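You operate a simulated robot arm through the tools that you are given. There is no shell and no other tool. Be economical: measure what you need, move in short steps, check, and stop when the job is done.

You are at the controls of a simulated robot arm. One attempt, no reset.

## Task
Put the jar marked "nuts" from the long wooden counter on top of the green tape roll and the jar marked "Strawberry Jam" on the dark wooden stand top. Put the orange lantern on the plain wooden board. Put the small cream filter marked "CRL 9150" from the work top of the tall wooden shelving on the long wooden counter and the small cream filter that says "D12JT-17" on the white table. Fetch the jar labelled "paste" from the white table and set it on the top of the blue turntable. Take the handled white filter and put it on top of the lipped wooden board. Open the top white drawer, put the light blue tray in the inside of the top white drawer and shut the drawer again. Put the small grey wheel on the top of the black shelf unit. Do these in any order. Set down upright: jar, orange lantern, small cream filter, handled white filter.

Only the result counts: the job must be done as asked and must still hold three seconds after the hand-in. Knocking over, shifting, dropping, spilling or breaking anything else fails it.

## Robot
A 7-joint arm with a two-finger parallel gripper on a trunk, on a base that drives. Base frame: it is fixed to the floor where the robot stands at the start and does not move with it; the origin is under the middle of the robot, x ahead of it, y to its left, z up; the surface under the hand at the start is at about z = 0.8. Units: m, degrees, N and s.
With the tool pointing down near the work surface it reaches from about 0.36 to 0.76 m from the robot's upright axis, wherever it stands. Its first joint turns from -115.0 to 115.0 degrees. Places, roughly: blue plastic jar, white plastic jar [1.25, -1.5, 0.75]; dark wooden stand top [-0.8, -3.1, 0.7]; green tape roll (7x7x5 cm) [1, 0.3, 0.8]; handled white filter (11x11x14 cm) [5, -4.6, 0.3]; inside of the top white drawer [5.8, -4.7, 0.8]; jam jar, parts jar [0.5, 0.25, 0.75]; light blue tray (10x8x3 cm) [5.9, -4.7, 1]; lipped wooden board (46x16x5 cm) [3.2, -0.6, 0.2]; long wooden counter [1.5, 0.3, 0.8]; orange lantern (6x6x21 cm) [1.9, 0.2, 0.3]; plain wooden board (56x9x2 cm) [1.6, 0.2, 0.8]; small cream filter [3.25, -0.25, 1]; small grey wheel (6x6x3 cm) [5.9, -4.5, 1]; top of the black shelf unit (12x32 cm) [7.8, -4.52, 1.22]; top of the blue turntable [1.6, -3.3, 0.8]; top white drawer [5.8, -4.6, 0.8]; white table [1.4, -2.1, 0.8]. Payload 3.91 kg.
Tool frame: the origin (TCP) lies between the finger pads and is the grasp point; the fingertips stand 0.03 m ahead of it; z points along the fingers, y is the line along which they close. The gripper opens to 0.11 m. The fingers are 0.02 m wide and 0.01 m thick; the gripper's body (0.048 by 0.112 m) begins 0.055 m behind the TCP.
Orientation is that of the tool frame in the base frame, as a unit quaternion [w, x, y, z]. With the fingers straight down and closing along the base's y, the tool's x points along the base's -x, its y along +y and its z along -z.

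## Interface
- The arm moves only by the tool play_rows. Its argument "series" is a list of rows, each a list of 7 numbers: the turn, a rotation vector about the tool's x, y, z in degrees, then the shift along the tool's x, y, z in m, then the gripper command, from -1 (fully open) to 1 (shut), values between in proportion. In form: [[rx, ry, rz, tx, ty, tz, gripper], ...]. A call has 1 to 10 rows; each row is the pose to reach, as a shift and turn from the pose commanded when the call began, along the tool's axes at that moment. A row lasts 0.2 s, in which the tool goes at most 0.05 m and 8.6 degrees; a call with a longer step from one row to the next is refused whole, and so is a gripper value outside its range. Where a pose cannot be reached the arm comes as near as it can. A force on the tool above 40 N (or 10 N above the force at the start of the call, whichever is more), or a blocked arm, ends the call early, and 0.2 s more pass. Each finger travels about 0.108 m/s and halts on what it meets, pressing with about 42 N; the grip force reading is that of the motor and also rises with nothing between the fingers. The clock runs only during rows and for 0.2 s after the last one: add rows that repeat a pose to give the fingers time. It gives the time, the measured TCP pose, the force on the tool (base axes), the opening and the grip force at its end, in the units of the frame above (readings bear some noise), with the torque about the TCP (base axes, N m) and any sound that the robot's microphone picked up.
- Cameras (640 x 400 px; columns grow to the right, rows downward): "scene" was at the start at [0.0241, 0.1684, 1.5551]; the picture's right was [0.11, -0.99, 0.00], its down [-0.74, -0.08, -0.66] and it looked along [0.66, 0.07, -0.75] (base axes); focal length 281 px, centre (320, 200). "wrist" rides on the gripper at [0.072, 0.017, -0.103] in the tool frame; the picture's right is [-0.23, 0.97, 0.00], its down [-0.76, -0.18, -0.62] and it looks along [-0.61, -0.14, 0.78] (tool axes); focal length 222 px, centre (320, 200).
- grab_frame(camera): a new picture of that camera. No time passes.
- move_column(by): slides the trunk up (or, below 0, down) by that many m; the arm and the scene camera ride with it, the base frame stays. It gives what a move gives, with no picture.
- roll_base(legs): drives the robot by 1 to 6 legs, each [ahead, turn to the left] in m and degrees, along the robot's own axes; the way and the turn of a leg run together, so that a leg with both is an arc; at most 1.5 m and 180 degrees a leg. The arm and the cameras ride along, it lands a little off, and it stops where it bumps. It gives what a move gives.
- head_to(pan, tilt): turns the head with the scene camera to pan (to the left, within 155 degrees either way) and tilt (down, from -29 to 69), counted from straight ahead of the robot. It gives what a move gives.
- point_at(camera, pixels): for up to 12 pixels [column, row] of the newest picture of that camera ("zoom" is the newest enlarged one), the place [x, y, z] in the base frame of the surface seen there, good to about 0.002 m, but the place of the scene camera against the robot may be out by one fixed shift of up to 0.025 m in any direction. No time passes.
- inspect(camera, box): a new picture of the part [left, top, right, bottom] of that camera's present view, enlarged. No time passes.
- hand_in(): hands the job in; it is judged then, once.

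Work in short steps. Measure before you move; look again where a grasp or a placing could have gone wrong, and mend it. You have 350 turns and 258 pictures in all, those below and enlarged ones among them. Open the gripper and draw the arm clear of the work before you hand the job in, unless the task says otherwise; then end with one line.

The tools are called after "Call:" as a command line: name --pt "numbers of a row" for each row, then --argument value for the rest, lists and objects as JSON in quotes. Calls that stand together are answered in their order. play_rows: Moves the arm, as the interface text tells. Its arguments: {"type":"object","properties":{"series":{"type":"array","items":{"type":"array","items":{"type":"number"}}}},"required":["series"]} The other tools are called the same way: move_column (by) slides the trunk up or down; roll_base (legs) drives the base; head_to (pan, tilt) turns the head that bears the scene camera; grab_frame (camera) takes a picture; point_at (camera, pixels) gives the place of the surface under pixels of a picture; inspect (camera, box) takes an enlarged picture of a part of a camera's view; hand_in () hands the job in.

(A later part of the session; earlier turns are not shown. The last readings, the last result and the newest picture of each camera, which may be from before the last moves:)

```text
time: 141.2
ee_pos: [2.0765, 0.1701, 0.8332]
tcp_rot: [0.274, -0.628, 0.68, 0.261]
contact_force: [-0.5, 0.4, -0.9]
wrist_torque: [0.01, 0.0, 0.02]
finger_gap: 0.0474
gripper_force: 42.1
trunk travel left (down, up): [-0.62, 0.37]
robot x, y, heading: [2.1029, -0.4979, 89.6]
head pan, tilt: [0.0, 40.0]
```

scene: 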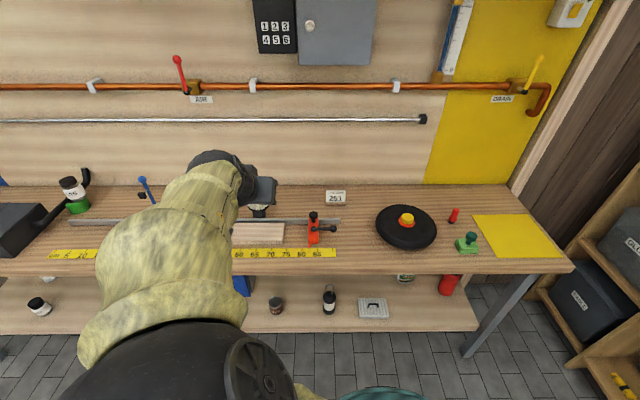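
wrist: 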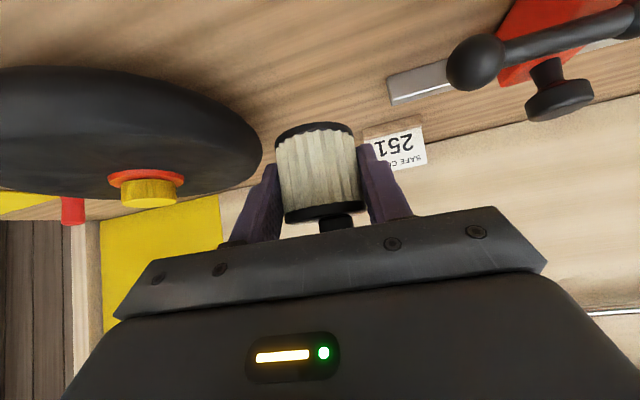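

Call:
play_rows --pt "0 0 0 0.001 0 0.001 1" --pt "0 0 0 0.002 0 0.002 1"

Call:
inspect --camera "wrist" --box '[250, 90, 390, 190]'

```text
time: 141.8
ee_pos: [2.0772, 0.1707, 0.8324]
tcp_rot: [0.275, -0.627, 0.679, 0.263]
contact_force: [-2.0, -0.7, 12.6]
wrist_torque: [-0.01, -0.19, -0.01]
finger_gap: 0.0474
gripper_force: 42.4
trunk travel left (down, up): [-0.62, 0.37]
robot x, y, heading: [2.1036, -0.4986, 89.7]
head pan, tilt: [0.0, 40.0]
```

```text
4.00 times, centred on (320, 140) of wrist
```

zoom: 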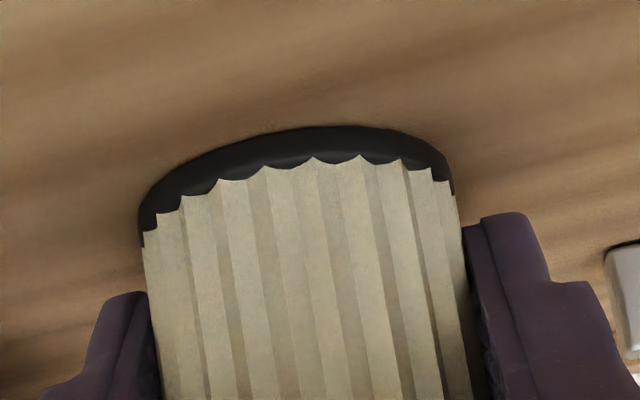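

On the surface. Open to ~0.08 and retreat.

Call:
play_rows --pt "0 0 0 0 0 0 0" --pt "0 0 0 0 0 0 -0.4" --pt "0 0 0 0 0 0 -0.4" --pt "0 0 0 0 0 -0.04 -0.4" --pt "0 0 0 0 0 -0.085 -0.4" --pt "0 0 0 0 0 -0.13 -0.4" --pt "0 0 0 0 0 -0.175 -1" --pt "0 0 0 -0.03 0 -0.21 -1" --pt "0 0 0 -0.06 0 -0.245 -1"

Call:
grab_frame --camera "wrist"

```text
time: 143.8
ee_pos: [2.0694, 0.042, 1.0469]
tcp_rot: [0.273, -0.627, 0.681, 0.261]
contact_force: [0.7, -0.5, -0.4]
wrist_torque: [-0.03, 0.01, 0.05]
finger_gap: 0.1101
gripper_force: 0.1
trunk travel left (down, up): [-0.62, 0.37]
robot x, y, heading: [2.1016, -0.495, 89.7]
head pan, tilt: [0.0, 40.0]
```

```text
184 pictures are left
```

wrist: 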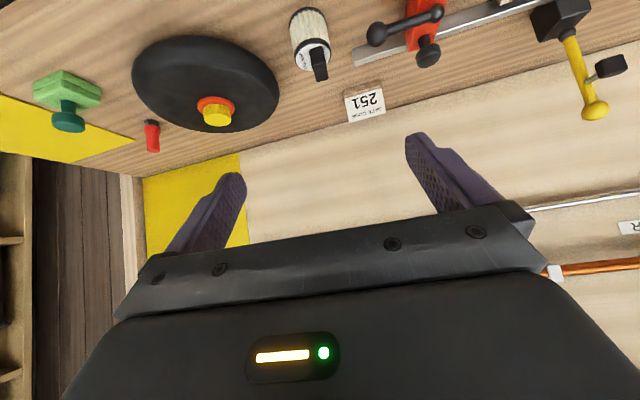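

CRL filter is down and upright. Back to the shelving for D12JT-17 (arm raised/retracted first).

Call:
play_rows --pt "0 0 0 0.005 0 -0.042 -1" --pt "0 0 0 0.01 0 -0.085 -1" --pt "0 0 0 0.015 0 -0.127 -1"

Call:
roll_base --legs '[[0, -89.7], [0.58, 0]]'

Call:
grab_frame --camera "wrist"

```text
time: 144.8
ee_pos: [2.0605, -0.0469, 1.0742]
tcp_rot: [0.243, -0.648, 0.693, 0.204]
contact_force: [-0.5, 0.8, -1.3]
wrist_torque: [-0.04, -0.03, -0.01]
finger_gap: 0.1099
gripper_force: 0.0
trunk travel left (down, up): [-0.62, 0.37]
robot x, y, heading: [2.1046, -0.4984, 89.6]
head pan, tilt: [0.0, 40.0]
stopped in row 3: the arm was blocked; the commanded pose is now the measured one
```

```text
time: 153.9
ee_pos: [3.1177, -0.433, 1.0746]
tcp_rot: [0.317, 0.018, 0.948, -0.023]
contact_force: [-0.2, -0.1, 0.1]
wrist_torque: [-0.01, 0.0, -0.04]
finger_gap: 0.11
gripper_force: 0.1
trunk travel left (down, up): [-0.62, 0.37]
robot x, y, heading: [2.6677, -0.4891, 1.4]
head pan, tilt: [0.0, 40.0]
```

```text
183 pictures are left
```

wrist: 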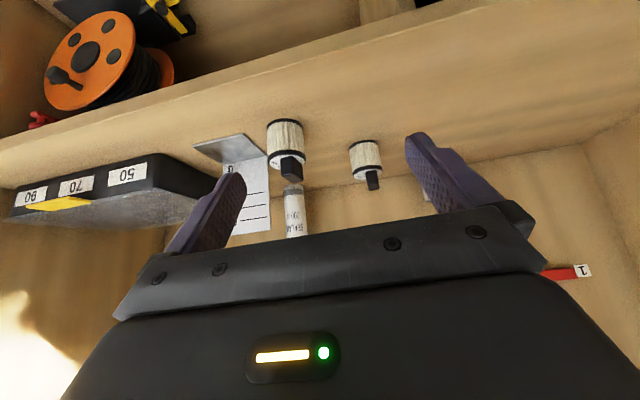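

Call:
point_at --camera "wrist" --pixels '[[366, 155], [352, 160], [380, 152], [373, 180], [285, 140], [271, 135], [301, 140], [292, 170], [240, 180], [360, 185]]'

Call:
inspect --camera "wrist" --box '[340, 130, 400, 200]'

```text
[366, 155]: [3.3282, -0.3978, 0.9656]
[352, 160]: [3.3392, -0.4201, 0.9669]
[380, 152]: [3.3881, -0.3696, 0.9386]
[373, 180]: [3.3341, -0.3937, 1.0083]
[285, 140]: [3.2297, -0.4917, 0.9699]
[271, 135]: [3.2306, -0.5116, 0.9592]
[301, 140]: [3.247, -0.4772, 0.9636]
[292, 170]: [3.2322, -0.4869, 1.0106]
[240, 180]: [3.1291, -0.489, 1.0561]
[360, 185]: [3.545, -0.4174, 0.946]
```

```text
5.71 times, centred on (370, 165) of wrist
```

zoom: 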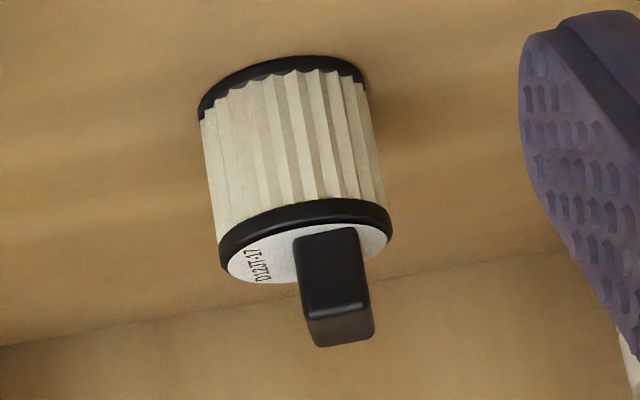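

D12JT centre ≈(3.351,-0.394). Pre-grasp move with y first, tilt to 45°.

Call:
play_rows --pt "0 -2 0 -0.01 0.03 0.01 -0.6" --pt "0 -4 0 -0.03 0.0535 0.03 -0.6" --pt "0 -6 0 -0.065 0.0535 0.065 -0.6" --pt "0 -8 0 -0.103 0.0535 0.098 -0.6" --pt "0 -8 0 -0.103 0.0535 0.098 -0.6"

Call:
grab_frame --camera "wrist"

```text
refused: row 4 steps farther than a row can; nothing moved
```

```text
181 pictures are left
```

wrist: 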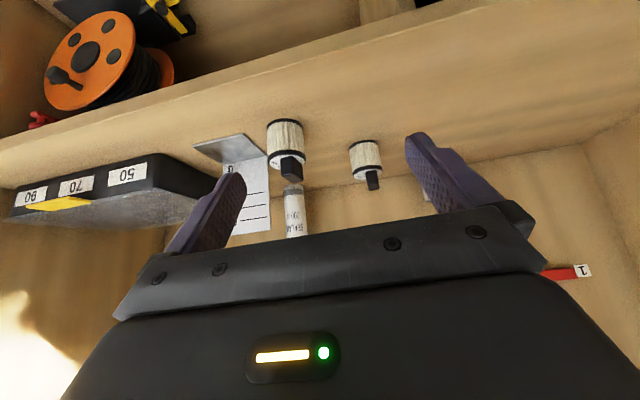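

Smaller steps.

Call:
play_rows --pt "0 -2 0 -0.01 0.03 0.01 -0.6" --pt "0 -4 0 -0.03 0.0535 0.03 -0.6" --pt "0 -6 0 -0.055 0.0535 0.055 -0.6" --pt "0 -8 0 -0.08 0.0535 0.077 -0.6" --pt "0 -8 0 -0.103 0.0535 0.098 -0.6" --pt "0 -8 0 -0.103 0.0535 0.098 -0.6"

Call:
grab_frame --camera "wrist"

```text
time: 155.3
ee_pos: [3.2606, -0.3866, 1.0549]
tcp_rot: [0.384, 0.017, 0.923, -0.024]
contact_force: [-1.0, 0.6, -0.3]
wrist_torque: [0.01, 0.0, 0.01]
finger_gap: 0.0881
gripper_force: 0.1
trunk travel left (down, up): [-0.62, 0.37]
robot x, y, heading: [2.6707, -0.4862, 1.1]
head pan, tilt: [0.0, 40.0]
```

```text
180 pictures are left
```

wrist: 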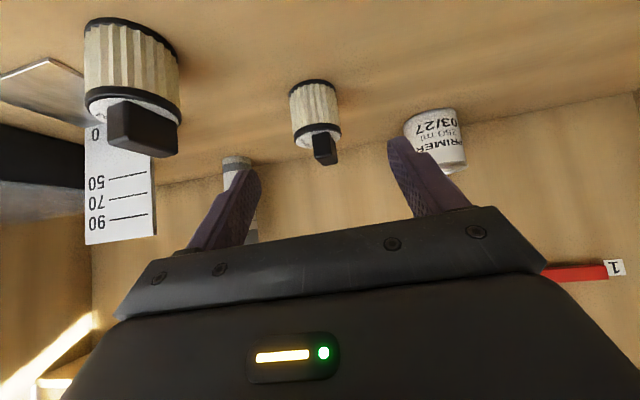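

Call:
point_at --camera "wrist" --pixels '[[315, 110], [295, 110], [336, 103], [322, 148], [175, 90], [215, 110]]'

```text
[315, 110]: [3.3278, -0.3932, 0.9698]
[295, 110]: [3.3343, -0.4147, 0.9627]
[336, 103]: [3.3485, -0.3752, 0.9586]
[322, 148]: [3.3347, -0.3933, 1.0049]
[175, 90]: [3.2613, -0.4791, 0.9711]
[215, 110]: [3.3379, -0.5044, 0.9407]
```

Aligned; advance and grasp.

Call:
play_rows --pt "0 0 0 0 0 0.04 -0.6" --pt "0 0 0 0 0 0.08 -0.6" --pt "0 0 0 0 0 0.117 -0.6" --pt "0 0 0 0 0 0.117 -0.6" --pt "0 0 0 0 0 0.117 0.4" --pt "0 0 0 0 0 0.117 1" --pt "0 0 0 0 0 0.117 1" --pt "0 0 0 0 0 0.117 1"

Call:
play_rows --pt "0 0 0 -0.01 0 -0.02 1" --pt "0 0 0 -0.03 0 -0.05 1" --pt "0 0 0 -0.05 0 -0.09 1" --pt "0 0 0 -0.05 0 -0.135 1" --pt "0 0 0 -0.05 0 -0.18 1"

Call:
grab_frame --camera "wrist"

```text
time: 157.1
ee_pos: [3.3454, -0.3915, 0.976]
tcp_rot: [0.382, 0.017, 0.924, -0.024]
contact_force: [1.8, 0.1, 0.9]
wrist_torque: [0.05, -0.02, -0.02]
finger_gap: 0.0469
gripper_force: 41.7
trunk travel left (down, up): [-0.62, 0.37]
robot x, y, heading: [2.6685, -0.4895, 1.2]
head pan, tilt: [0.0, 40.0]
```

```text
time: 158.3
ee_pos: [3.2527, -0.3866, 1.1387]
tcp_rot: [0.382, 0.019, 0.924, -0.025]
contact_force: [0.0, 0.0, -0.5]
wrist_torque: [0.01, 0.04, 0.04]
finger_gap: 0.0469
gripper_force: 41.7
trunk travel left (down, up): [-0.62, 0.37]
robot x, y, heading: [2.666, -0.4864, 1.3]
head pan, tilt: [0.0, 40.0]
```

```text
179 pictures are left
```

wrist: 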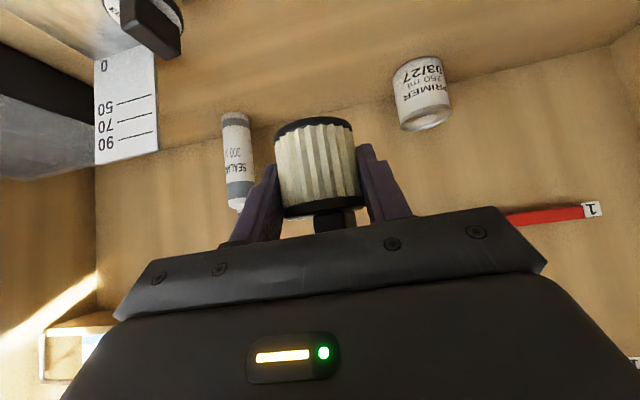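

Held. Back away and turn to face the white table, then look.

Call:
roll_base --legs '[[-0.55, 0], [0, -90]]'

Call:
head_to --pan 0 --tilt 30

Call:
grab_frame --camera "scene"

```text
time: 167.5
ee_pos: [2.2283, -1.0855, 1.1381]
tcp_rot: [0.258, 0.656, 0.651, -0.283]
contact_force: [0.4, 0.0, -0.6]
wrist_torque: [0.0, 0.03, 0.0]
finger_gap: 0.0465
gripper_force: 42.3
trunk travel left (down, up): [-0.62, 0.37]
robot x, y, heading: [2.1086, -0.5017, -87.4]
head pan, tilt: [0.0, 40.0]
```

```text
time: 168.2
ee_pos: [2.2288, -1.0858, 1.1379]
tcp_rot: [0.257, 0.656, 0.65, -0.284]
contact_force: [0.3, -0.1, -1.0]
wrist_torque: [0.02, 0.02, -0.01]
finger_gap: 0.0463
gripper_force: 42.0
trunk travel left (down, up): [-0.62, 0.37]
robot x, y, heading: [2.1118, -0.5006, -87.1]
head pan, tilt: [0.0, 30.0]
```

```text
178 pictures are left
```

scene: 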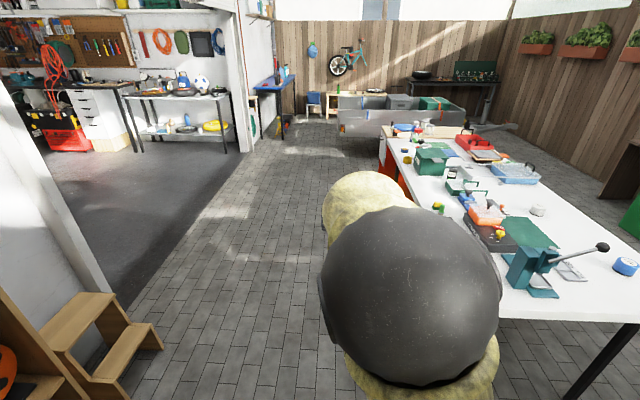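

Call:
point_at --camera "scene" --pixels '[[500, 315], [638, 318], [383, 140], [470, 128], [600, 210], [537, 210], [540, 240], [436, 160], [625, 265], [480, 240], [405, 190]]'

Call:
head_to --pan -35 --tilt 30

Call:
grab_frame --camera "scene"

```text
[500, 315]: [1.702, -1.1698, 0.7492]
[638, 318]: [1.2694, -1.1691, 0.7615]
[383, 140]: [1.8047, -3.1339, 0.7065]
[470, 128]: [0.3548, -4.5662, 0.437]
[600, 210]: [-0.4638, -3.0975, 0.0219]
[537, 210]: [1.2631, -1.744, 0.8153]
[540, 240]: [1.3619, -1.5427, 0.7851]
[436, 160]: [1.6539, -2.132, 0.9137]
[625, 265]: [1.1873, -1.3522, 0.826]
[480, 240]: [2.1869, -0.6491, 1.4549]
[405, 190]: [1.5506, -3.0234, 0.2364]
```

```text
time: 169.2
ee_pos: [2.2286, -1.0853, 1.1391]
tcp_rot: [0.257, 0.656, 0.651, -0.284]
contact_force: [-1.3, 0.2, -0.5]
wrist_torque: [0.0, 0.01, -0.02]
finger_gap: 0.046
gripper_force: 42.3
trunk travel left (down, up): [-0.62, 0.37]
robot x, y, heading: [2.1106, -0.5014, -86.8]
head pan, tilt: [-35.0, 30.0]
```

```text
177 pictures are left
```

scene: 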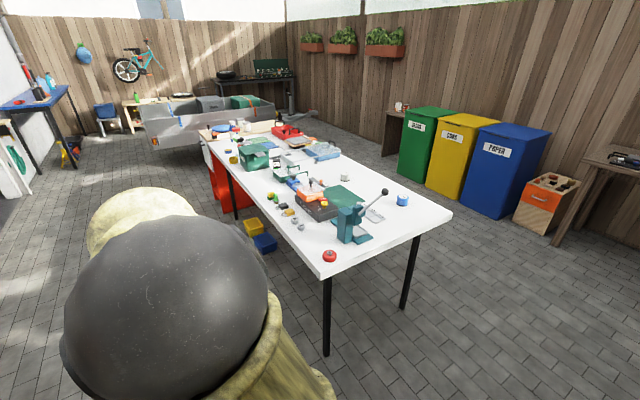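

Call:
inspect --camera "scene" --box '[190, 110, 460, 280]'

Call:
point_at --camera "scene" --pixels '[[328, 272], [322, 278], [450, 213], [330, 256], [372, 177], [402, 200], [301, 226], [295, 221], [413, 220], [380, 240], [210, 135], [330, 146]]'

```text
2.35 times, centred on (325, 195) of scene
```

zoom: 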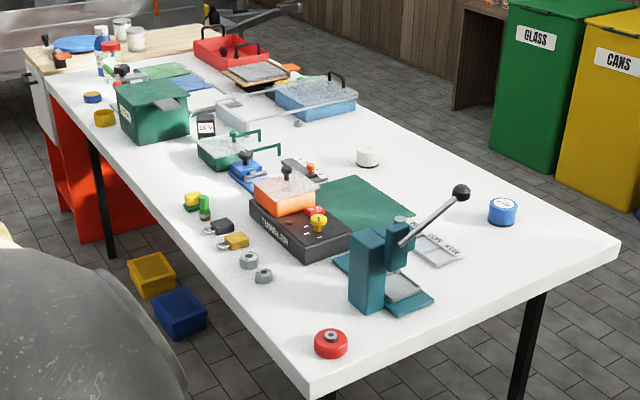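

```text
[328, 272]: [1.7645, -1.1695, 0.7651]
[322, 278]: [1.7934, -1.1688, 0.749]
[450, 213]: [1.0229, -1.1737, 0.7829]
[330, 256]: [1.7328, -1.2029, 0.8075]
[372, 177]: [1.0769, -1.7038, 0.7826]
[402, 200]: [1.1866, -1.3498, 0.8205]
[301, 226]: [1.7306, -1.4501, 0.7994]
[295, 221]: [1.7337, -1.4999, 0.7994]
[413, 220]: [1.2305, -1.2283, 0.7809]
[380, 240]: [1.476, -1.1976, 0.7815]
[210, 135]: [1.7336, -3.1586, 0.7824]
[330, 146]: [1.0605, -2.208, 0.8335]
```

Call:
inspect --camera "scene" --box '[385, 185, 415, 210]'

Call:
inspect --camera "scene" --box '[335, 165, 385, 200]'

Call:
inspect --camera "scene" --box '[200, 110, 280, 170]'

```text
16.00 times, centred on (400, 198) of scene
```

zoom: 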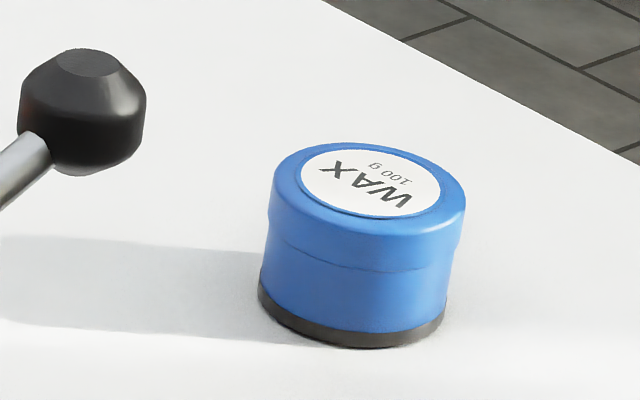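

```text
11.43 times, centred on (360, 182) of scene
```

zoom: 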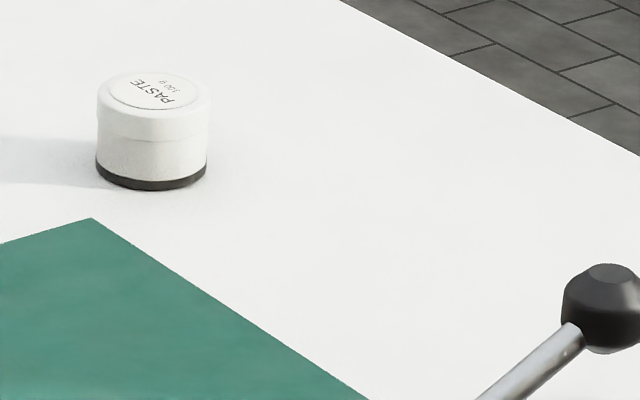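

```text
6.67 times, centred on (240, 140) of scene
```

zoom: 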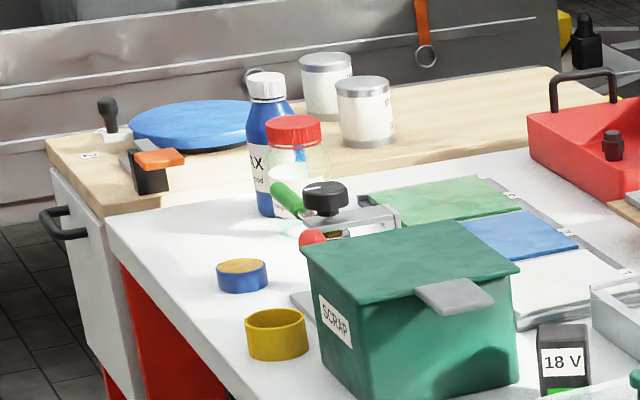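

White jar at (345,176) is PASTE. I'll place the filter at the table's near end around (1.28,-1.25); drive there facing -y.

Call:
roll_base --legs '[[0, -93], [0.8, 0], [0, 90]]'

Call:
head_to --pan 0 --tilt 40

Call:
grab_frame --camera "scene"

Call:
grab_frame --camera "wrist"

```text
time: 185.4
ee_pos: [1.4252, -1.1136, 1.138]
tcp_rot: [0.256, 0.658, 0.648, -0.285]
contact_force: [0.5, -0.4, -0.3]
wrist_torque: [-0.02, -0.02, 0.01]
finger_gap: 0.0461
gripper_force: 42.3
trunk travel left (down, up): [-0.62, 0.37]
robot x, y, heading: [1.3097, -0.5281, -87.5]
head pan, tilt: [-35.0, 30.0]
```

```text
time: 186.4
ee_pos: [1.4243, -1.112, 1.1383]
tcp_rot: [0.257, 0.657, 0.65, -0.284]
contact_force: [0.1, 0.6, -0.8]
wrist_torque: [0.02, -0.01, -0.02]
finger_gap: 0.0461
gripper_force: 41.7
trunk travel left (down, up): [-0.62, 0.37]
robot x, y, heading: [1.3105, -0.5327, -87.4]
head pan, tilt: [0.0, 40.0]
```

```text
172 pictures are left
```

scene: 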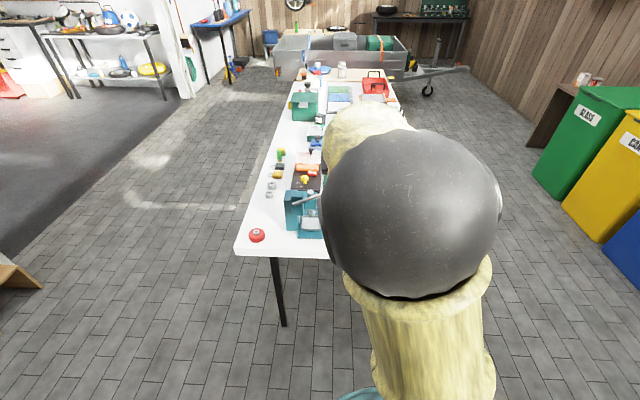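

```text
171 pictures are left
```

wrist: 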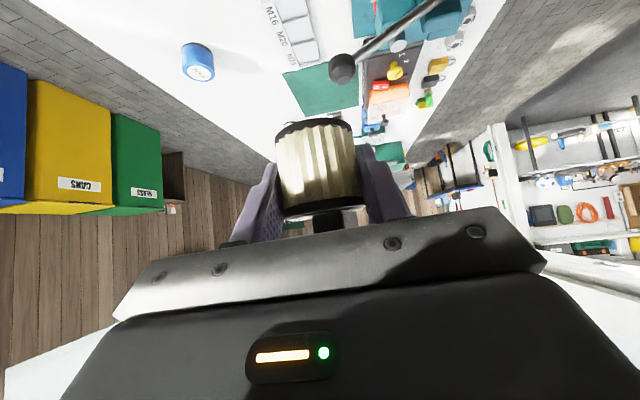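

Call:
point_at --camera "wrist" --pixels '[[198, 50], [185, 60], [200, 72], [270, 20], [300, 50], [240, 15], [225, 30], [345, 65], [285, 80], [230, 100]]'

```text
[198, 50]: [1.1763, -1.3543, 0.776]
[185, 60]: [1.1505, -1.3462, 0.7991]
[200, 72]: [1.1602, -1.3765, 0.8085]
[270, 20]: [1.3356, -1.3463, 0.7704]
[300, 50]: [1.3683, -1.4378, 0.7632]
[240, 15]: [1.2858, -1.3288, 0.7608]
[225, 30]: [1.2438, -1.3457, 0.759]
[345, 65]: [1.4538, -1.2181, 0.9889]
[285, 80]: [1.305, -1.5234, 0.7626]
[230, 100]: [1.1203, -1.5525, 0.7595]
```

Table z=0.760; wax jar at (1.165,-1.365). Move left first (press handle ball at (1.454,-1.218,0.99)), then down in a second call.

Call:
play_rows --pt "0 0 0 0 -0.0435 0.002 1" --pt "0 0 0 0 -0.087 0.003 1" --pt "0 0 0 0.001 -0.1305 0.005 1" --pt "0 0 0 0.001 -0.174 0.007 1"

Call:
play_rows --pt "0 0 0 0.015 0.0017 0.041 1" --pt "0 0 0 0.03 0.0034 0.082 1" --pt "0 0 0 0.045 0.005 0.124 1" --pt "0 0 0 0.06 0.007 0.165 1" --pt "0 0 0 0.075 0.0085 0.206 1" --pt "0 0 0 0.09 0.01 0.248 1" --pt "0 0 0 0.104 0.012 0.289 1" --pt "0 0 0 0.104 0.012 0.289 1"

Call:
grab_frame --camera "wrist"

```text
time: 187.4
ee_pos: [1.2532, -1.1113, 1.1393]
tcp_rot: [0.258, 0.656, 0.65, -0.284]
contact_force: [-0.3, 1.0, -1.1]
wrist_torque: [0.0, 0.02, -0.03]
finger_gap: 0.0459
gripper_force: 41.9
trunk travel left (down, up): [-0.62, 0.37]
robot x, y, heading: [1.3115, -0.5312, -87.1]
head pan, tilt: [0.0, 40.0]
```

```text
time: 189.2
ee_pos: [1.2533, -1.2449, 0.8587]
tcp_rot: [0.258, 0.656, 0.649, -0.284]
contact_force: [-0.9, 0.2, -0.6]
wrist_torque: [-0.02, 0.03, -0.01]
finger_gap: 0.0463
gripper_force: 41.9
trunk travel left (down, up): [-0.62, 0.37]
robot x, y, heading: [1.3078, -0.5271, -87.3]
head pan, tilt: [0.0, 40.0]
```

```text
170 pictures are left
```

wrist: 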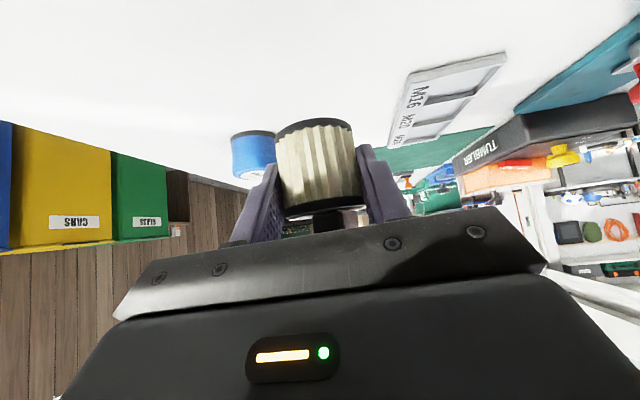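

Lower to near contact, then by 2 mm steps.

Call:
play_rows --pt "0 0 0 0.015 0 0.015 1" --pt "0 0 0 0.03 0.001 0.03 1" --pt "0 0 0 0.041 0.0015 0.041 1" --pt "0 0 0 0.041 0.0015 0.041 1"

Call:
play_rows --pt "0 0 0 0.001 0 0.001 1" --pt "0 0 0 0.002 0 0.002 1"

```text
time: 190.2
ee_pos: [1.2512, -1.2443, 0.7995]
tcp_rot: [0.257, 0.657, 0.649, -0.285]
contact_force: [0.4, -0.1, -0.6]
wrist_torque: [0.04, 0.0, 0.0]
finger_gap: 0.0461
gripper_force: 41.9
trunk travel left (down, up): [-0.62, 0.37]
robot x, y, heading: [1.3056, -0.5316, -87.0]
head pan, tilt: [0.0, 40.0]
```

```text
time: 190.8
ee_pos: [1.2506, -1.2426, 0.7988]
tcp_rot: [0.257, 0.657, 0.649, -0.285]
contact_force: [0.3, 1.1, -1.0]
wrist_torque: [0.03, 0.0, 0.0]
finger_gap: 0.0463
gripper_force: 41.9
trunk travel left (down, up): [-0.62, 0.37]
robot x, y, heading: [1.3076, -0.5288, -87.0]
head pan, tilt: [0.0, 40.0]
```

Call:
play_rows --pt "0 0 0 0.001 0 0.001 1" --pt "0 0 0 0.002 0 0.002 1"

```text
time: 191.4
ee_pos: [1.2508, -1.2427, 0.7956]
tcp_rot: [0.257, 0.657, 0.65, -0.283]
contact_force: [0.5, 0.1, 0.2]
wrist_torque: [-0.01, -0.01, 0.01]
finger_gap: 0.0462
gripper_force: 42.2
trunk travel left (down, up): [-0.62, 0.37]
robot x, y, heading: [1.3124, -0.5345, -87.1]
head pan, tilt: [0.0, 40.0]
```

Call:
play_rows --pt "0 0 0 0.001 0 0.001 1" --pt "0 0 0 0.002 0 0.002 1"

Call:
inspect --camera "wrist" --box '[240, 80, 400, 200]'

```text
time: 192.1
ee_pos: [1.2509, -1.244, 0.7954]
tcp_rot: [0.258, 0.656, 0.649, -0.286]
contact_force: [0.4, 1.3, 11.6]
wrist_torque: [-0.05, -0.3, 0.03]
finger_gap: 0.0463
gripper_force: 41.9
trunk travel left (down, up): [-0.62, 0.37]
robot x, y, heading: [1.3082, -0.5281, -86.9]
head pan, tilt: [0.0, 40.0]
```

```text
3.33 times, centred on (320, 140) of wrist
```

zoom: 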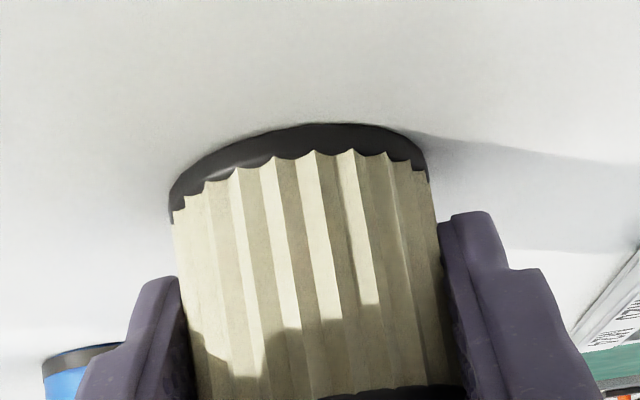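

Contact. Release and retreat.

Call:
play_rows --pt "0 0 0 0 0 0 0" --pt "0 0 0 0 0 0 -0.4" --pt "0 0 0 0 0 0 -0.4" --pt "0 0 0 0 0 -0.04 -0.4" --pt "0 0 0 0 0 -0.085 -0.4" --pt "0 0 0 0 0 -0.13 -0.4" --pt "0 0 0 0 0 -0.175 -1" --pt "0 0 0 -0.03 0 -0.21 -1" --pt "0 0 0 -0.06 0 -0.245 -1" --pt "0 0 0 -0.095 0 -0.275 -1"

Call:
grab_frame --camera "wrist"

```text
time: 194.2
ee_pos: [1.2622, -1.1131, 1.0529]
tcp_rot: [0.257, 0.656, 0.65, -0.284]
contact_force: [-0.3, -0.5, 0.6]
wrist_torque: [0.0, -0.02, 0.01]
finger_gap: 0.11
gripper_force: 0.0
trunk travel left (down, up): [-0.62, 0.37]
robot x, y, heading: [1.3109, -0.5329, -87.0]
head pan, tilt: [0.0, 40.0]
```

```text
168 pictures are left
```

wrist: 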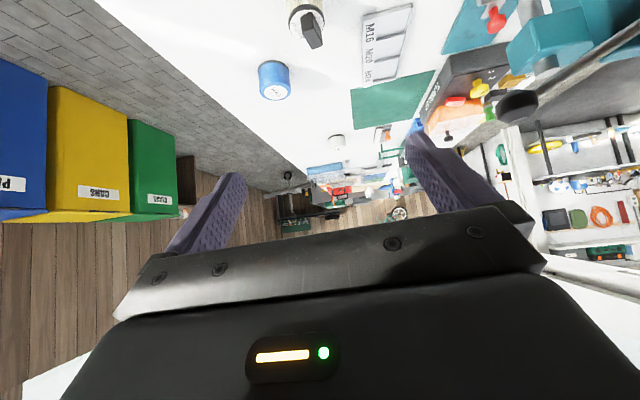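

Filter is upright. Now drive round to the table's west side, facing +x, for the PASTE jar (wrist pixel (337,140)).

Call:
point_at --camera "wrist" --pixels '[[337, 140], [330, 136], [315, 170], [390, 215]]'

Call:
roll_base --legs '[[0, -93], [0.75, 0], [0, 90], [1.15, 0], [0, 90]]'

Call:
grab_frame --camera "wrist"

Call:
grab_frame --camera "scene"

```text
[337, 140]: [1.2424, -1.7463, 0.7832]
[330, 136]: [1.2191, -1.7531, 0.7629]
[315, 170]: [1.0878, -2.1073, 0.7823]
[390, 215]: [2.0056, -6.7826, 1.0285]
```

```text
time: 222.6
ee_pos: [1.2751, -1.7259, 1.0534]
tcp_rot: [0.384, -0.022, 0.923, -0.008]
contact_force: [-0.3, -0.1, 1.1]
wrist_torque: [0.01, -0.03, 0.0]
finger_gap: 0.1099
gripper_force: 0.1
trunk travel left (down, up): [-0.62, 0.37]
robot x, y, heading: [0.6891, -1.711, 6.1]
head pan, tilt: [0.0, 40.0]
```

```text
167 pictures are left
```

wrist: 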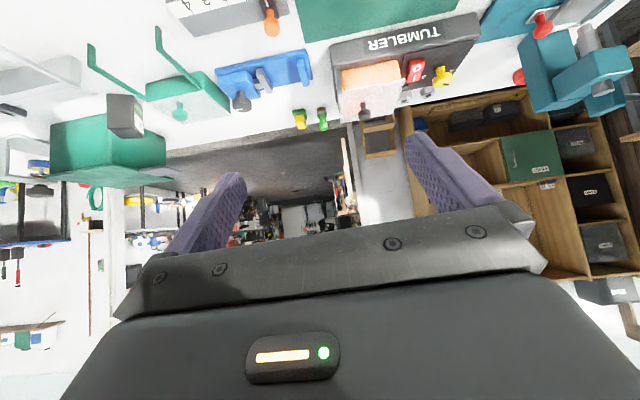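

```text
166 pictures are left
```

scene: 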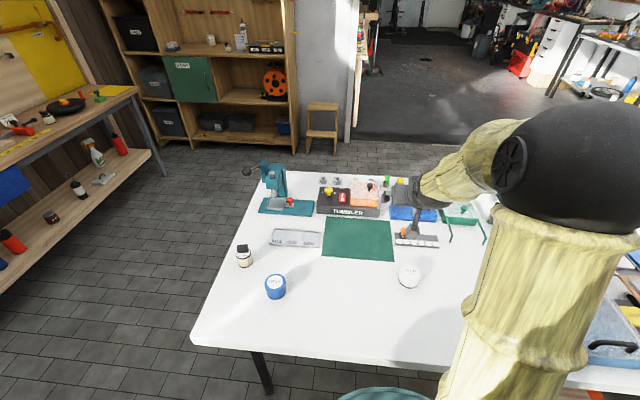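

I straighten the hand to vertical and step back to view the paste jar.

Call:
play_rows --pt "0 7.5 0 0.024 -0.003 -0.001 -1" --pt "0 15 0 0.049 -0.006 -0.001 -1" --pt "0 22.5 0 0.073 -0.009 -0.002 -1" --pt "0 30 0 0.098 -0.012 -0.003 -1" --pt "0 37.5 0 0.122 -0.015 -0.003 -1" --pt "0 45 0 0.146 -0.017 -0.004 -1"

Call:
grab_frame --camera "wrist"

```text
time: 224.0
ee_pos: [1.17, -1.7485, 0.952]
tcp_rot: [0.001, -0.018, 1.0, -0.016]
contact_force: [-0.1, -0.6, 0.2]
wrist_torque: [-0.04, -0.01, 0.04]
finger_gap: 0.1099
gripper_force: 0.1
trunk travel left (down, up): [-0.62, 0.37]
robot x, y, heading: [0.6944, -1.7154, 6.1]
head pan, tilt: [0.0, 40.0]
```

```text
165 pictures are left
```

wrist: 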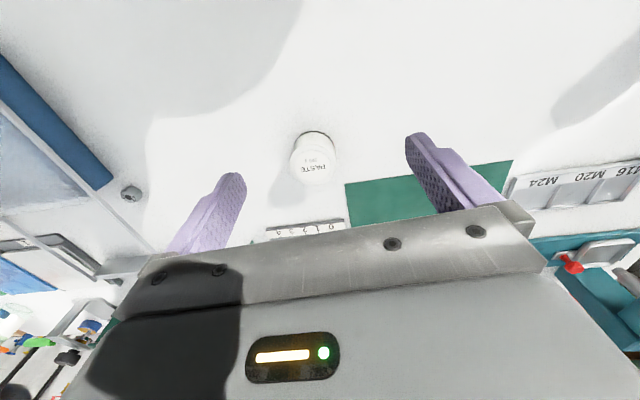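

Call:
inspect --camera "wrist" --box '[270, 110, 360, 200]'

Call:
point_at --camera "wrist" --pixels '[[316, 165], [294, 163], [333, 158], [318, 180], [310, 143], [310, 128], [350, 185], [280, 225]]'

```text
4.44 times, centred on (315, 155) of wrist
```

zoom: 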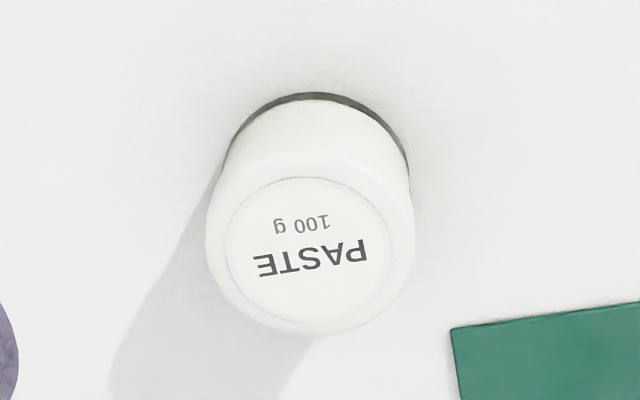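

```text
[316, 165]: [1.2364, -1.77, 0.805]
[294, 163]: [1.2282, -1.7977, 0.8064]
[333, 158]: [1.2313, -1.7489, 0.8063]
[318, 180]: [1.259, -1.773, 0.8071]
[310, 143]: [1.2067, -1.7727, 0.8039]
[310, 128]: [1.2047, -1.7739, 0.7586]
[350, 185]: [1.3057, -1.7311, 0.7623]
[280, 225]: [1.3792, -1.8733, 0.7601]
```

PASTE centre (1.238,-1.774), top 0.8055, Ø≈0.053. Move above it and descend.

Call:
play_rows --pt "0 0 0 -0.033 -0.012 0.02 -0.7" --pt "0 0 0 -0.067 -0.023 0.045 -0.7" --pt "0 0 0 -0.067 -0.023 0.08 -0.7" --pt "0 0 0 -0.067 -0.023 0.115 -0.7" --pt "0 0 0 -0.067 -0.023 0.14 -0.7" --pt "0 0 0 -0.067 -0.023 0.151 -0.7" --pt "0 0 0 -0.067 -0.023 0.151 0.3" --pt "0 0 0 -0.067 -0.023 0.151 1" --pt "0 0 0 -0.067 -0.023 0.151 1"

Call:
grab_frame --camera "wrist"

```text
time: 226.0
ee_pos: [1.2376, -1.7768, 0.8038]
tcp_rot: [0.002, -0.018, 1.0, -0.016]
contact_force: [0.4, 0.3, 0.2]
wrist_torque: [0.12, -0.04, -0.01]
finger_gap: 0.0603
gripper_force: 41.9
trunk travel left (down, up): [-0.62, 0.37]
robot x, y, heading: [0.6935, -1.7145, 6.1]
head pan, tilt: [0.0, 40.0]
```

```text
163 pictures are left
```

wrist: 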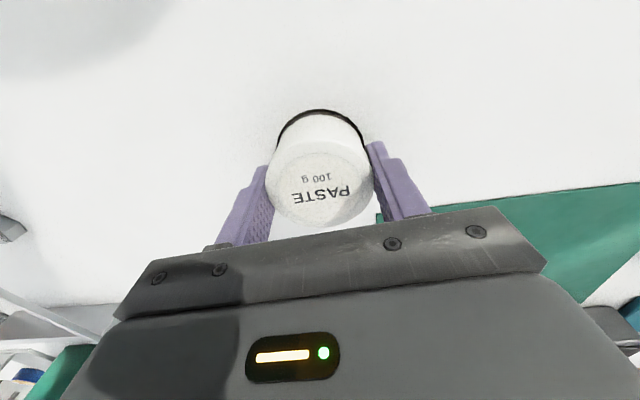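

Gripped. Lift 0.2 m and look toward the turntable.

Call:
play_rows --pt "0 0 0 0 0 -0.03 1" --pt "0 0 0 0 0 -0.07 1" --pt "0 0 0 0 0 -0.115 1" --pt "0 0 0 0 0 -0.16 1" --pt "0 0 0 0.03 0 -0.195 1" --pt "0 0 0 0.07 0 -0.21 1" --pt "0 0 0 0.11 0 -0.225 1"

Call:
head_to --pan -65 --tilt 30

Call:
grab_frame --camera "scene"

```text
time: 227.6
ee_pos: [1.1223, -1.7743, 1.0293]
tcp_rot: [0.001, -0.017, 1.0, -0.016]
contact_force: [0.3, 0.3, -1.9]
wrist_torque: [-0.01, 0.01, 0.01]
finger_gap: 0.0598
gripper_force: 41.8
trunk travel left (down, up): [-0.62, 0.37]
robot x, y, heading: [0.6901, -1.7139, 6.3]
head pan, tilt: [0.0, 40.0]
```

```text
time: 229.0
ee_pos: [1.1243, -1.775, 1.0272]
tcp_rot: [0.0, -0.017, 1.0, -0.016]
contact_force: [-0.5, 0.6, -2.7]
wrist_torque: [0.01, 0.0, -0.01]
finger_gap: 0.06
gripper_force: 42.1
trunk travel left (down, up): [-0.62, 0.37]
robot x, y, heading: [0.6892, -1.7152, 6.1]
head pan, tilt: [-65.0, 30.0]
```

```text
162 pictures are left
```

scene: 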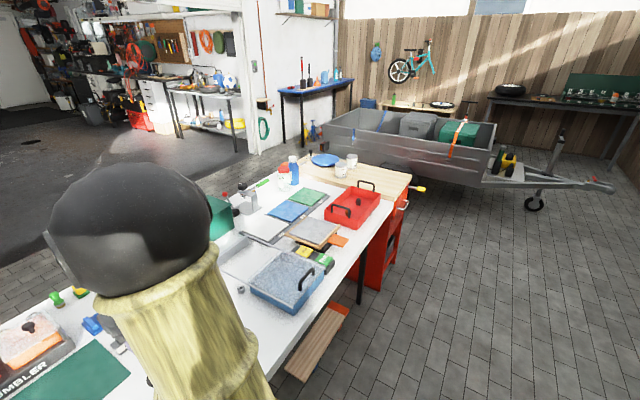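

Call:
point_at --camera "scene" --pixels '[[325, 158], [312, 158], [339, 158], [325, 164], [410, 190], [385, 167], [352, 158], [340, 168], [330, 130], [417, 188], [315, 345], [495, 175]]'

Call:
inspect --camera "scene" --box '[240, 130, 440, 250]'

```text
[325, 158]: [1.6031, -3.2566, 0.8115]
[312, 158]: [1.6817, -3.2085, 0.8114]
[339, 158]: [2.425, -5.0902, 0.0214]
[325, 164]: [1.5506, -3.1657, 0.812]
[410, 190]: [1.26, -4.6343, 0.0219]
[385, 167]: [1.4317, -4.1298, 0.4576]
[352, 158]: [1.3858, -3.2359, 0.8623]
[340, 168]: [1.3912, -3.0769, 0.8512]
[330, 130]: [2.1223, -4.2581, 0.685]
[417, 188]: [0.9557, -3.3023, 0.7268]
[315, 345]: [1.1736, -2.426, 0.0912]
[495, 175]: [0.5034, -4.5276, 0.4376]
```

```text
3.20 times, centred on (340, 190) of scene
```

zoom: 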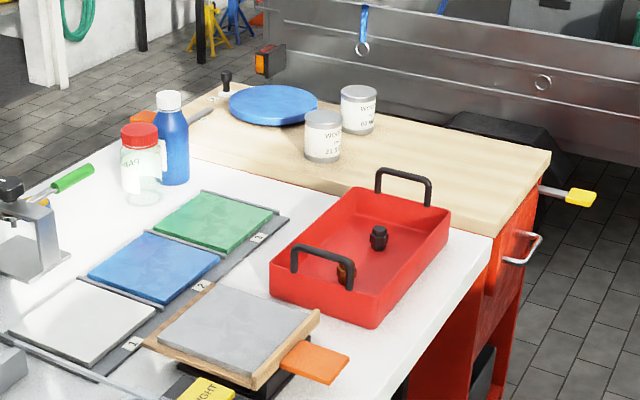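

Turntable ≈(1.59,-3.24), top ≈0.79. I drive around by the north end to the east side, facing -x at about (2.2,-3.2).

Call:
roll_base --legs '[[-0.15, 0], [0, 84], [1.2, 0], [0, -90], [1.4, 0], [0.25, 0]]'

Call:
roll_base --legs '[[0, -90], [1.4, 0]]'

```text
time: 257.4
ee_pos: [2.6224, -0.5387, 1.0286]
tcp_rot: [-0.001, 0.016, 1.0, -0.016]
contact_force: [0.1, 0.3, -1.6]
wrist_torque: [0.02, 0.02, -0.04]
finger_gap: 0.0601
gripper_force: 41.6
trunk travel left (down, up): [-0.62, 0.37]
robot x, y, heading: [2.1925, -0.4493, 2.4]
head pan, tilt: [-65.0, 30.0]
```

```text
time: 271.1
ee_pos: [2.1904, -2.2982, 1.0274]
tcp_rot: [-0.01, 0.714, 0.7, -0.012]
contact_force: [0.7, -1.2, -1.3]
wrist_torque: [0.02, 0.02, -0.01]
finger_gap: 0.0599
gripper_force: 42.5
trunk travel left (down, up): [-0.62, 0.37]
robot x, y, heading: [2.2744, -1.8714, -87.2]
head pan, tilt: [-65.0, 30.0]
```

Call:
head_to --pan -25 --tilt 30

Call:
grab_frame --camera "scene"

```text
time: 272.2
ee_pos: [2.1903, -2.2969, 1.0271]
tcp_rot: [-0.011, 0.716, 0.698, -0.011]
contact_force: [-0.4, -0.6, -1.1]
wrist_torque: [-0.02, 0.0, 0.02]
finger_gap: 0.0599
gripper_force: 42.3
trunk travel left (down, up): [-0.62, 0.37]
robot x, y, heading: [2.2746, -1.8643, -87.0]
head pan, tilt: [-25.0, 30.0]
```

```text
160 pictures are left
```

scene: 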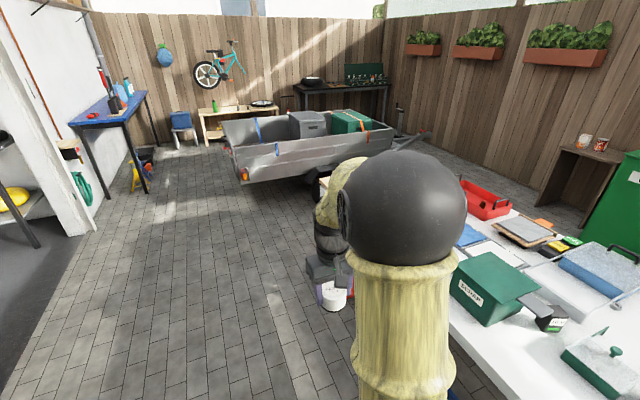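

Corridor is clear; drive on to y≈-3.2 and turn to face -x.

Call:
roll_base --legs '[[0, -3], [1.35, 0], [0, -90]]'

Call:
head_to --pan 10 --tilt 40

Call:
grab_frame --camera "scene"

Call:
grab_frame --camera "wrist"

```text
time: 286.1
ee_pos: [1.862, -3.1411, 1.0276]
tcp_rot: [-0.016, 1.0, -0.016, -0.001]
contact_force: [0.7, 0.3, -2.0]
wrist_torque: [0.03, -0.01, -0.01]
finger_gap: 0.0598
gripper_force: 42.0
trunk travel left (down, up): [-0.62, 0.37]
robot x, y, heading: [2.288, -3.2324, -177.4]
head pan, tilt: [-25.0, 30.0]
```

```text
time: 287.1
ee_pos: [1.8611, -3.1413, 1.0276]
tcp_rot: [-0.016, 1.0, -0.015, -0.001]
contact_force: [-0.4, 0.5, -1.9]
wrist_torque: [0.0, -0.01, -0.03]
finger_gap: 0.0596
gripper_force: 42.3
trunk travel left (down, up): [-0.62, 0.37]
robot x, y, heading: [2.2896, -3.2296, -177.5]
head pan, tilt: [10.0, 40.0]
```

```text
159 pictures are left
```

scene: 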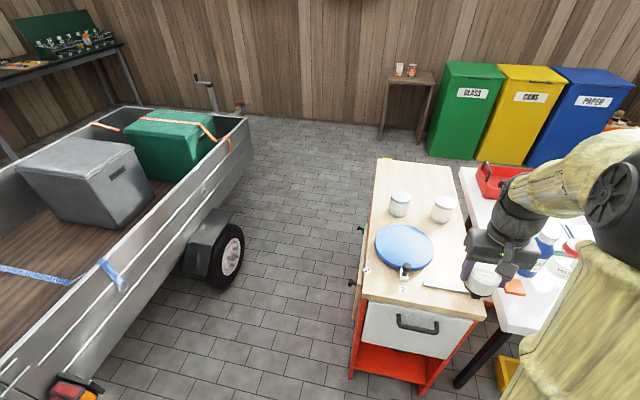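

```text
158 pictures are left
```

wrist: 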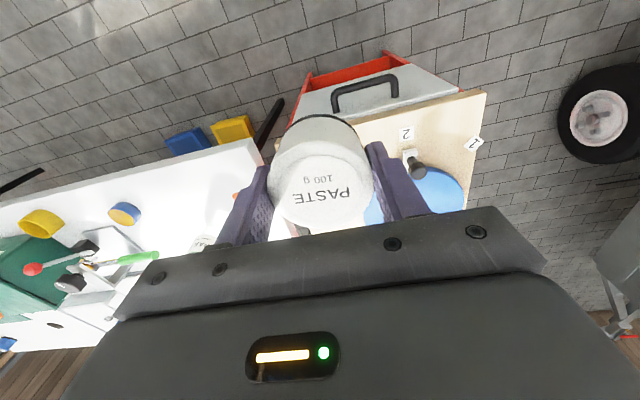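

Call:
inspect --camera "scene" --box '[350, 180, 480, 310]'

Call:
point_at --camera "scene" --pixels '[[404, 247], [378, 245], [432, 248], [404, 228], [404, 264], [405, 268], [404, 276], [442, 210], [399, 205], [440, 290], [485, 318], [365, 295]]'

Call:
inspect --camera "scene" --box '[370, 50, 450, 150]'

```text
3.08 times, centred on (415, 245) of scene
```

zoom: 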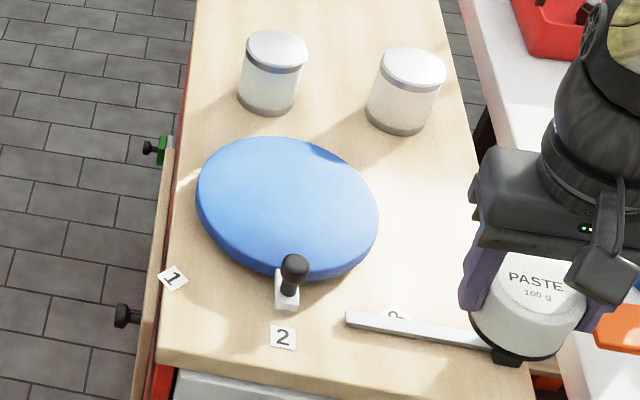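

```text
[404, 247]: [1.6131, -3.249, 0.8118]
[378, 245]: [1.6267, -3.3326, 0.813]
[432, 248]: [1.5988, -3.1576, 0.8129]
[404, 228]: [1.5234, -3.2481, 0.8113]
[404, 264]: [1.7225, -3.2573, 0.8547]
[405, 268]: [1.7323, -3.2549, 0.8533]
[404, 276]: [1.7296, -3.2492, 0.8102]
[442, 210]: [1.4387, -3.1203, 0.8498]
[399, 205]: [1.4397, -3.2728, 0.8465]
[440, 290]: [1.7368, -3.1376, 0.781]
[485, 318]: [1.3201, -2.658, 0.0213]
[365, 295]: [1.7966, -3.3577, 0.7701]
```

```text
4.00 times, centred on (410, 100) of scene
```

zoom: 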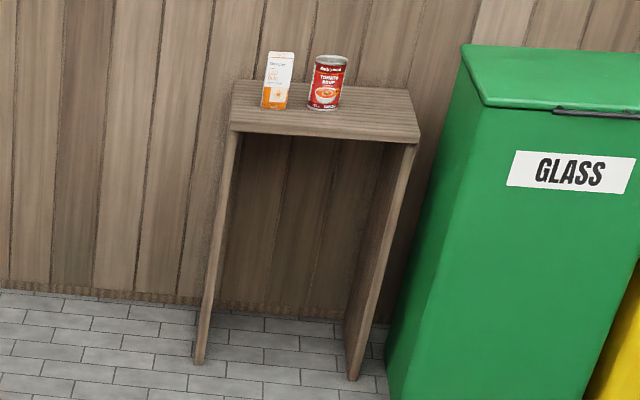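

Turntable centre ≈(1.61,-3.245), r≈0.09, top ≈0.791, brake knob at (1.725,-3.255). Move the jar to hover above the centre.

Call:
play_rows --pt "0 0 0 -0.036 0.0165 0.012 1" --pt "0 0 0 -0.072 0.033 0.024 1" --pt "0 0 0 -0.108 0.05 0.036 1" --pt "0 0 0 -0.144 0.066 0.05 1" --pt "0 0 0 -0.18 0.0825 0.068 1" --pt "0 0 0 -0.216 0.1 0.086 1" --pt "0 0 0 -0.25 0.1155 0.105 1"

Call:
grab_frame --camera "wrist"

Call:
grab_frame --camera "scene"

```text
time: 288.8
ee_pos: [1.6084, -3.2448, 0.9164]
tcp_rot: [-0.016, 1.0, -0.016, 0.0]
contact_force: [-0.3, -0.3, -1.5]
wrist_torque: [0.0, -0.02, 0.02]
finger_gap: 0.0598
gripper_force: 41.6
trunk travel left (down, up): [-0.62, 0.37]
robot x, y, heading: [2.2941, -3.2321, -177.5]
head pan, tilt: [10.0, 40.0]
```

```text
155 pictures are left
```

wrist: 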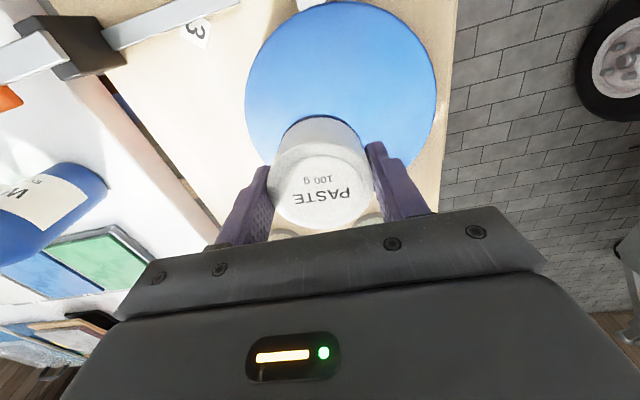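

```text
154 pictures are left
```

scene: 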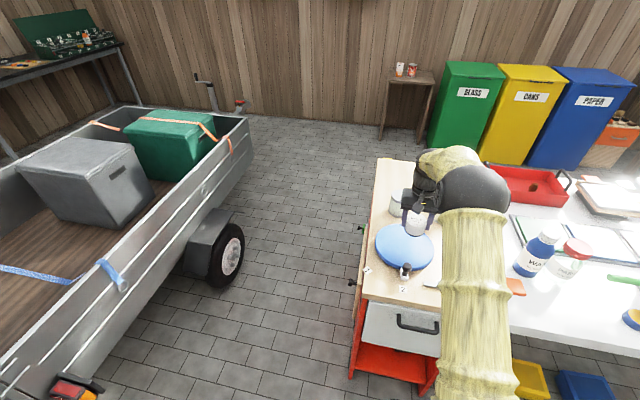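

Call:
point_at --camera "wrist" --pixels '[[340, 60], [252, 90], [433, 80], [340, 8], [265, 140], [410, 150], [312, 5], [350, 215], [280, 245]]'

```text
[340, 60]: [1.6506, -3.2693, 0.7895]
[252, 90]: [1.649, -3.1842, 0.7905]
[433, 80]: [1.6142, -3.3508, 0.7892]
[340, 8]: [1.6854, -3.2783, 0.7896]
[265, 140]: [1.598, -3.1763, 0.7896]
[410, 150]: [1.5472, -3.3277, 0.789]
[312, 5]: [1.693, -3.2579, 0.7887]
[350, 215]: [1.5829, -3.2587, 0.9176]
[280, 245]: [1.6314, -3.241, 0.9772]
```

Disc centre (1.607,-3.262), top 0.7895. Shift 17 mm and lower.

Call:
play_rows --pt "0 0 0 0 0.017 0.025 1" --pt "0 0 0 0 0.017 0.05 1" --pt "0 0 0 0 0.017 0.07 1" --pt "0 0 0 0 0.017 0.08 1" --pt "0 0 0 0 0.017 0.08 1"

Call:
play_rows --pt "0 0 0 0 0 0.0015 1" --pt "0 0 0 0 0 0.003 1"

```text
time: 289.9
ee_pos: [1.6078, -3.2597, 0.8375]
tcp_rot: [-0.016, 1.0, -0.016, 0.0]
contact_force: [0.0, -0.6, -1.2]
wrist_torque: [0.0, 0.03, 0.04]
finger_gap: 0.0598
gripper_force: 42.3
trunk travel left (down, up): [-0.62, 0.37]
robot x, y, heading: [2.2879, -3.2341, -177.4]
head pan, tilt: [10.0, 40.0]
```

```text
time: 290.6
ee_pos: [1.6077, -3.2601, 0.8352]
tcp_rot: [-0.016, 1.0, -0.016, -0.001]
contact_force: [-0.1, 0.3, -0.5]
wrist_torque: [-0.02, 0.03, 0.02]
finger_gap: 0.06
gripper_force: 42.5
trunk travel left (down, up): [-0.62, 0.37]
robot x, y, heading: [2.289, -3.2307, -177.7]
head pan, tilt: [10.0, 40.0]
```

Call:
play_rows --pt "0 0 0 0 0 0.0015 1" --pt "0 0 0 0 0 0.003 1"

```text
time: 291.1
ee_pos: [1.608, -3.2594, 0.8353]
tcp_rot: [-0.016, 1.0, -0.016, -0.004]
contact_force: [-0.8, 1.9, 15.1]
wrist_torque: [-0.44, 0.14, 0.0]
finger_gap: 0.06
gripper_force: 41.9
trunk travel left (down, up): [-0.62, 0.37]
robot x, y, heading: [2.2862, -3.2301, -177.7]
head pan, tilt: [10.0, 40.0]
```

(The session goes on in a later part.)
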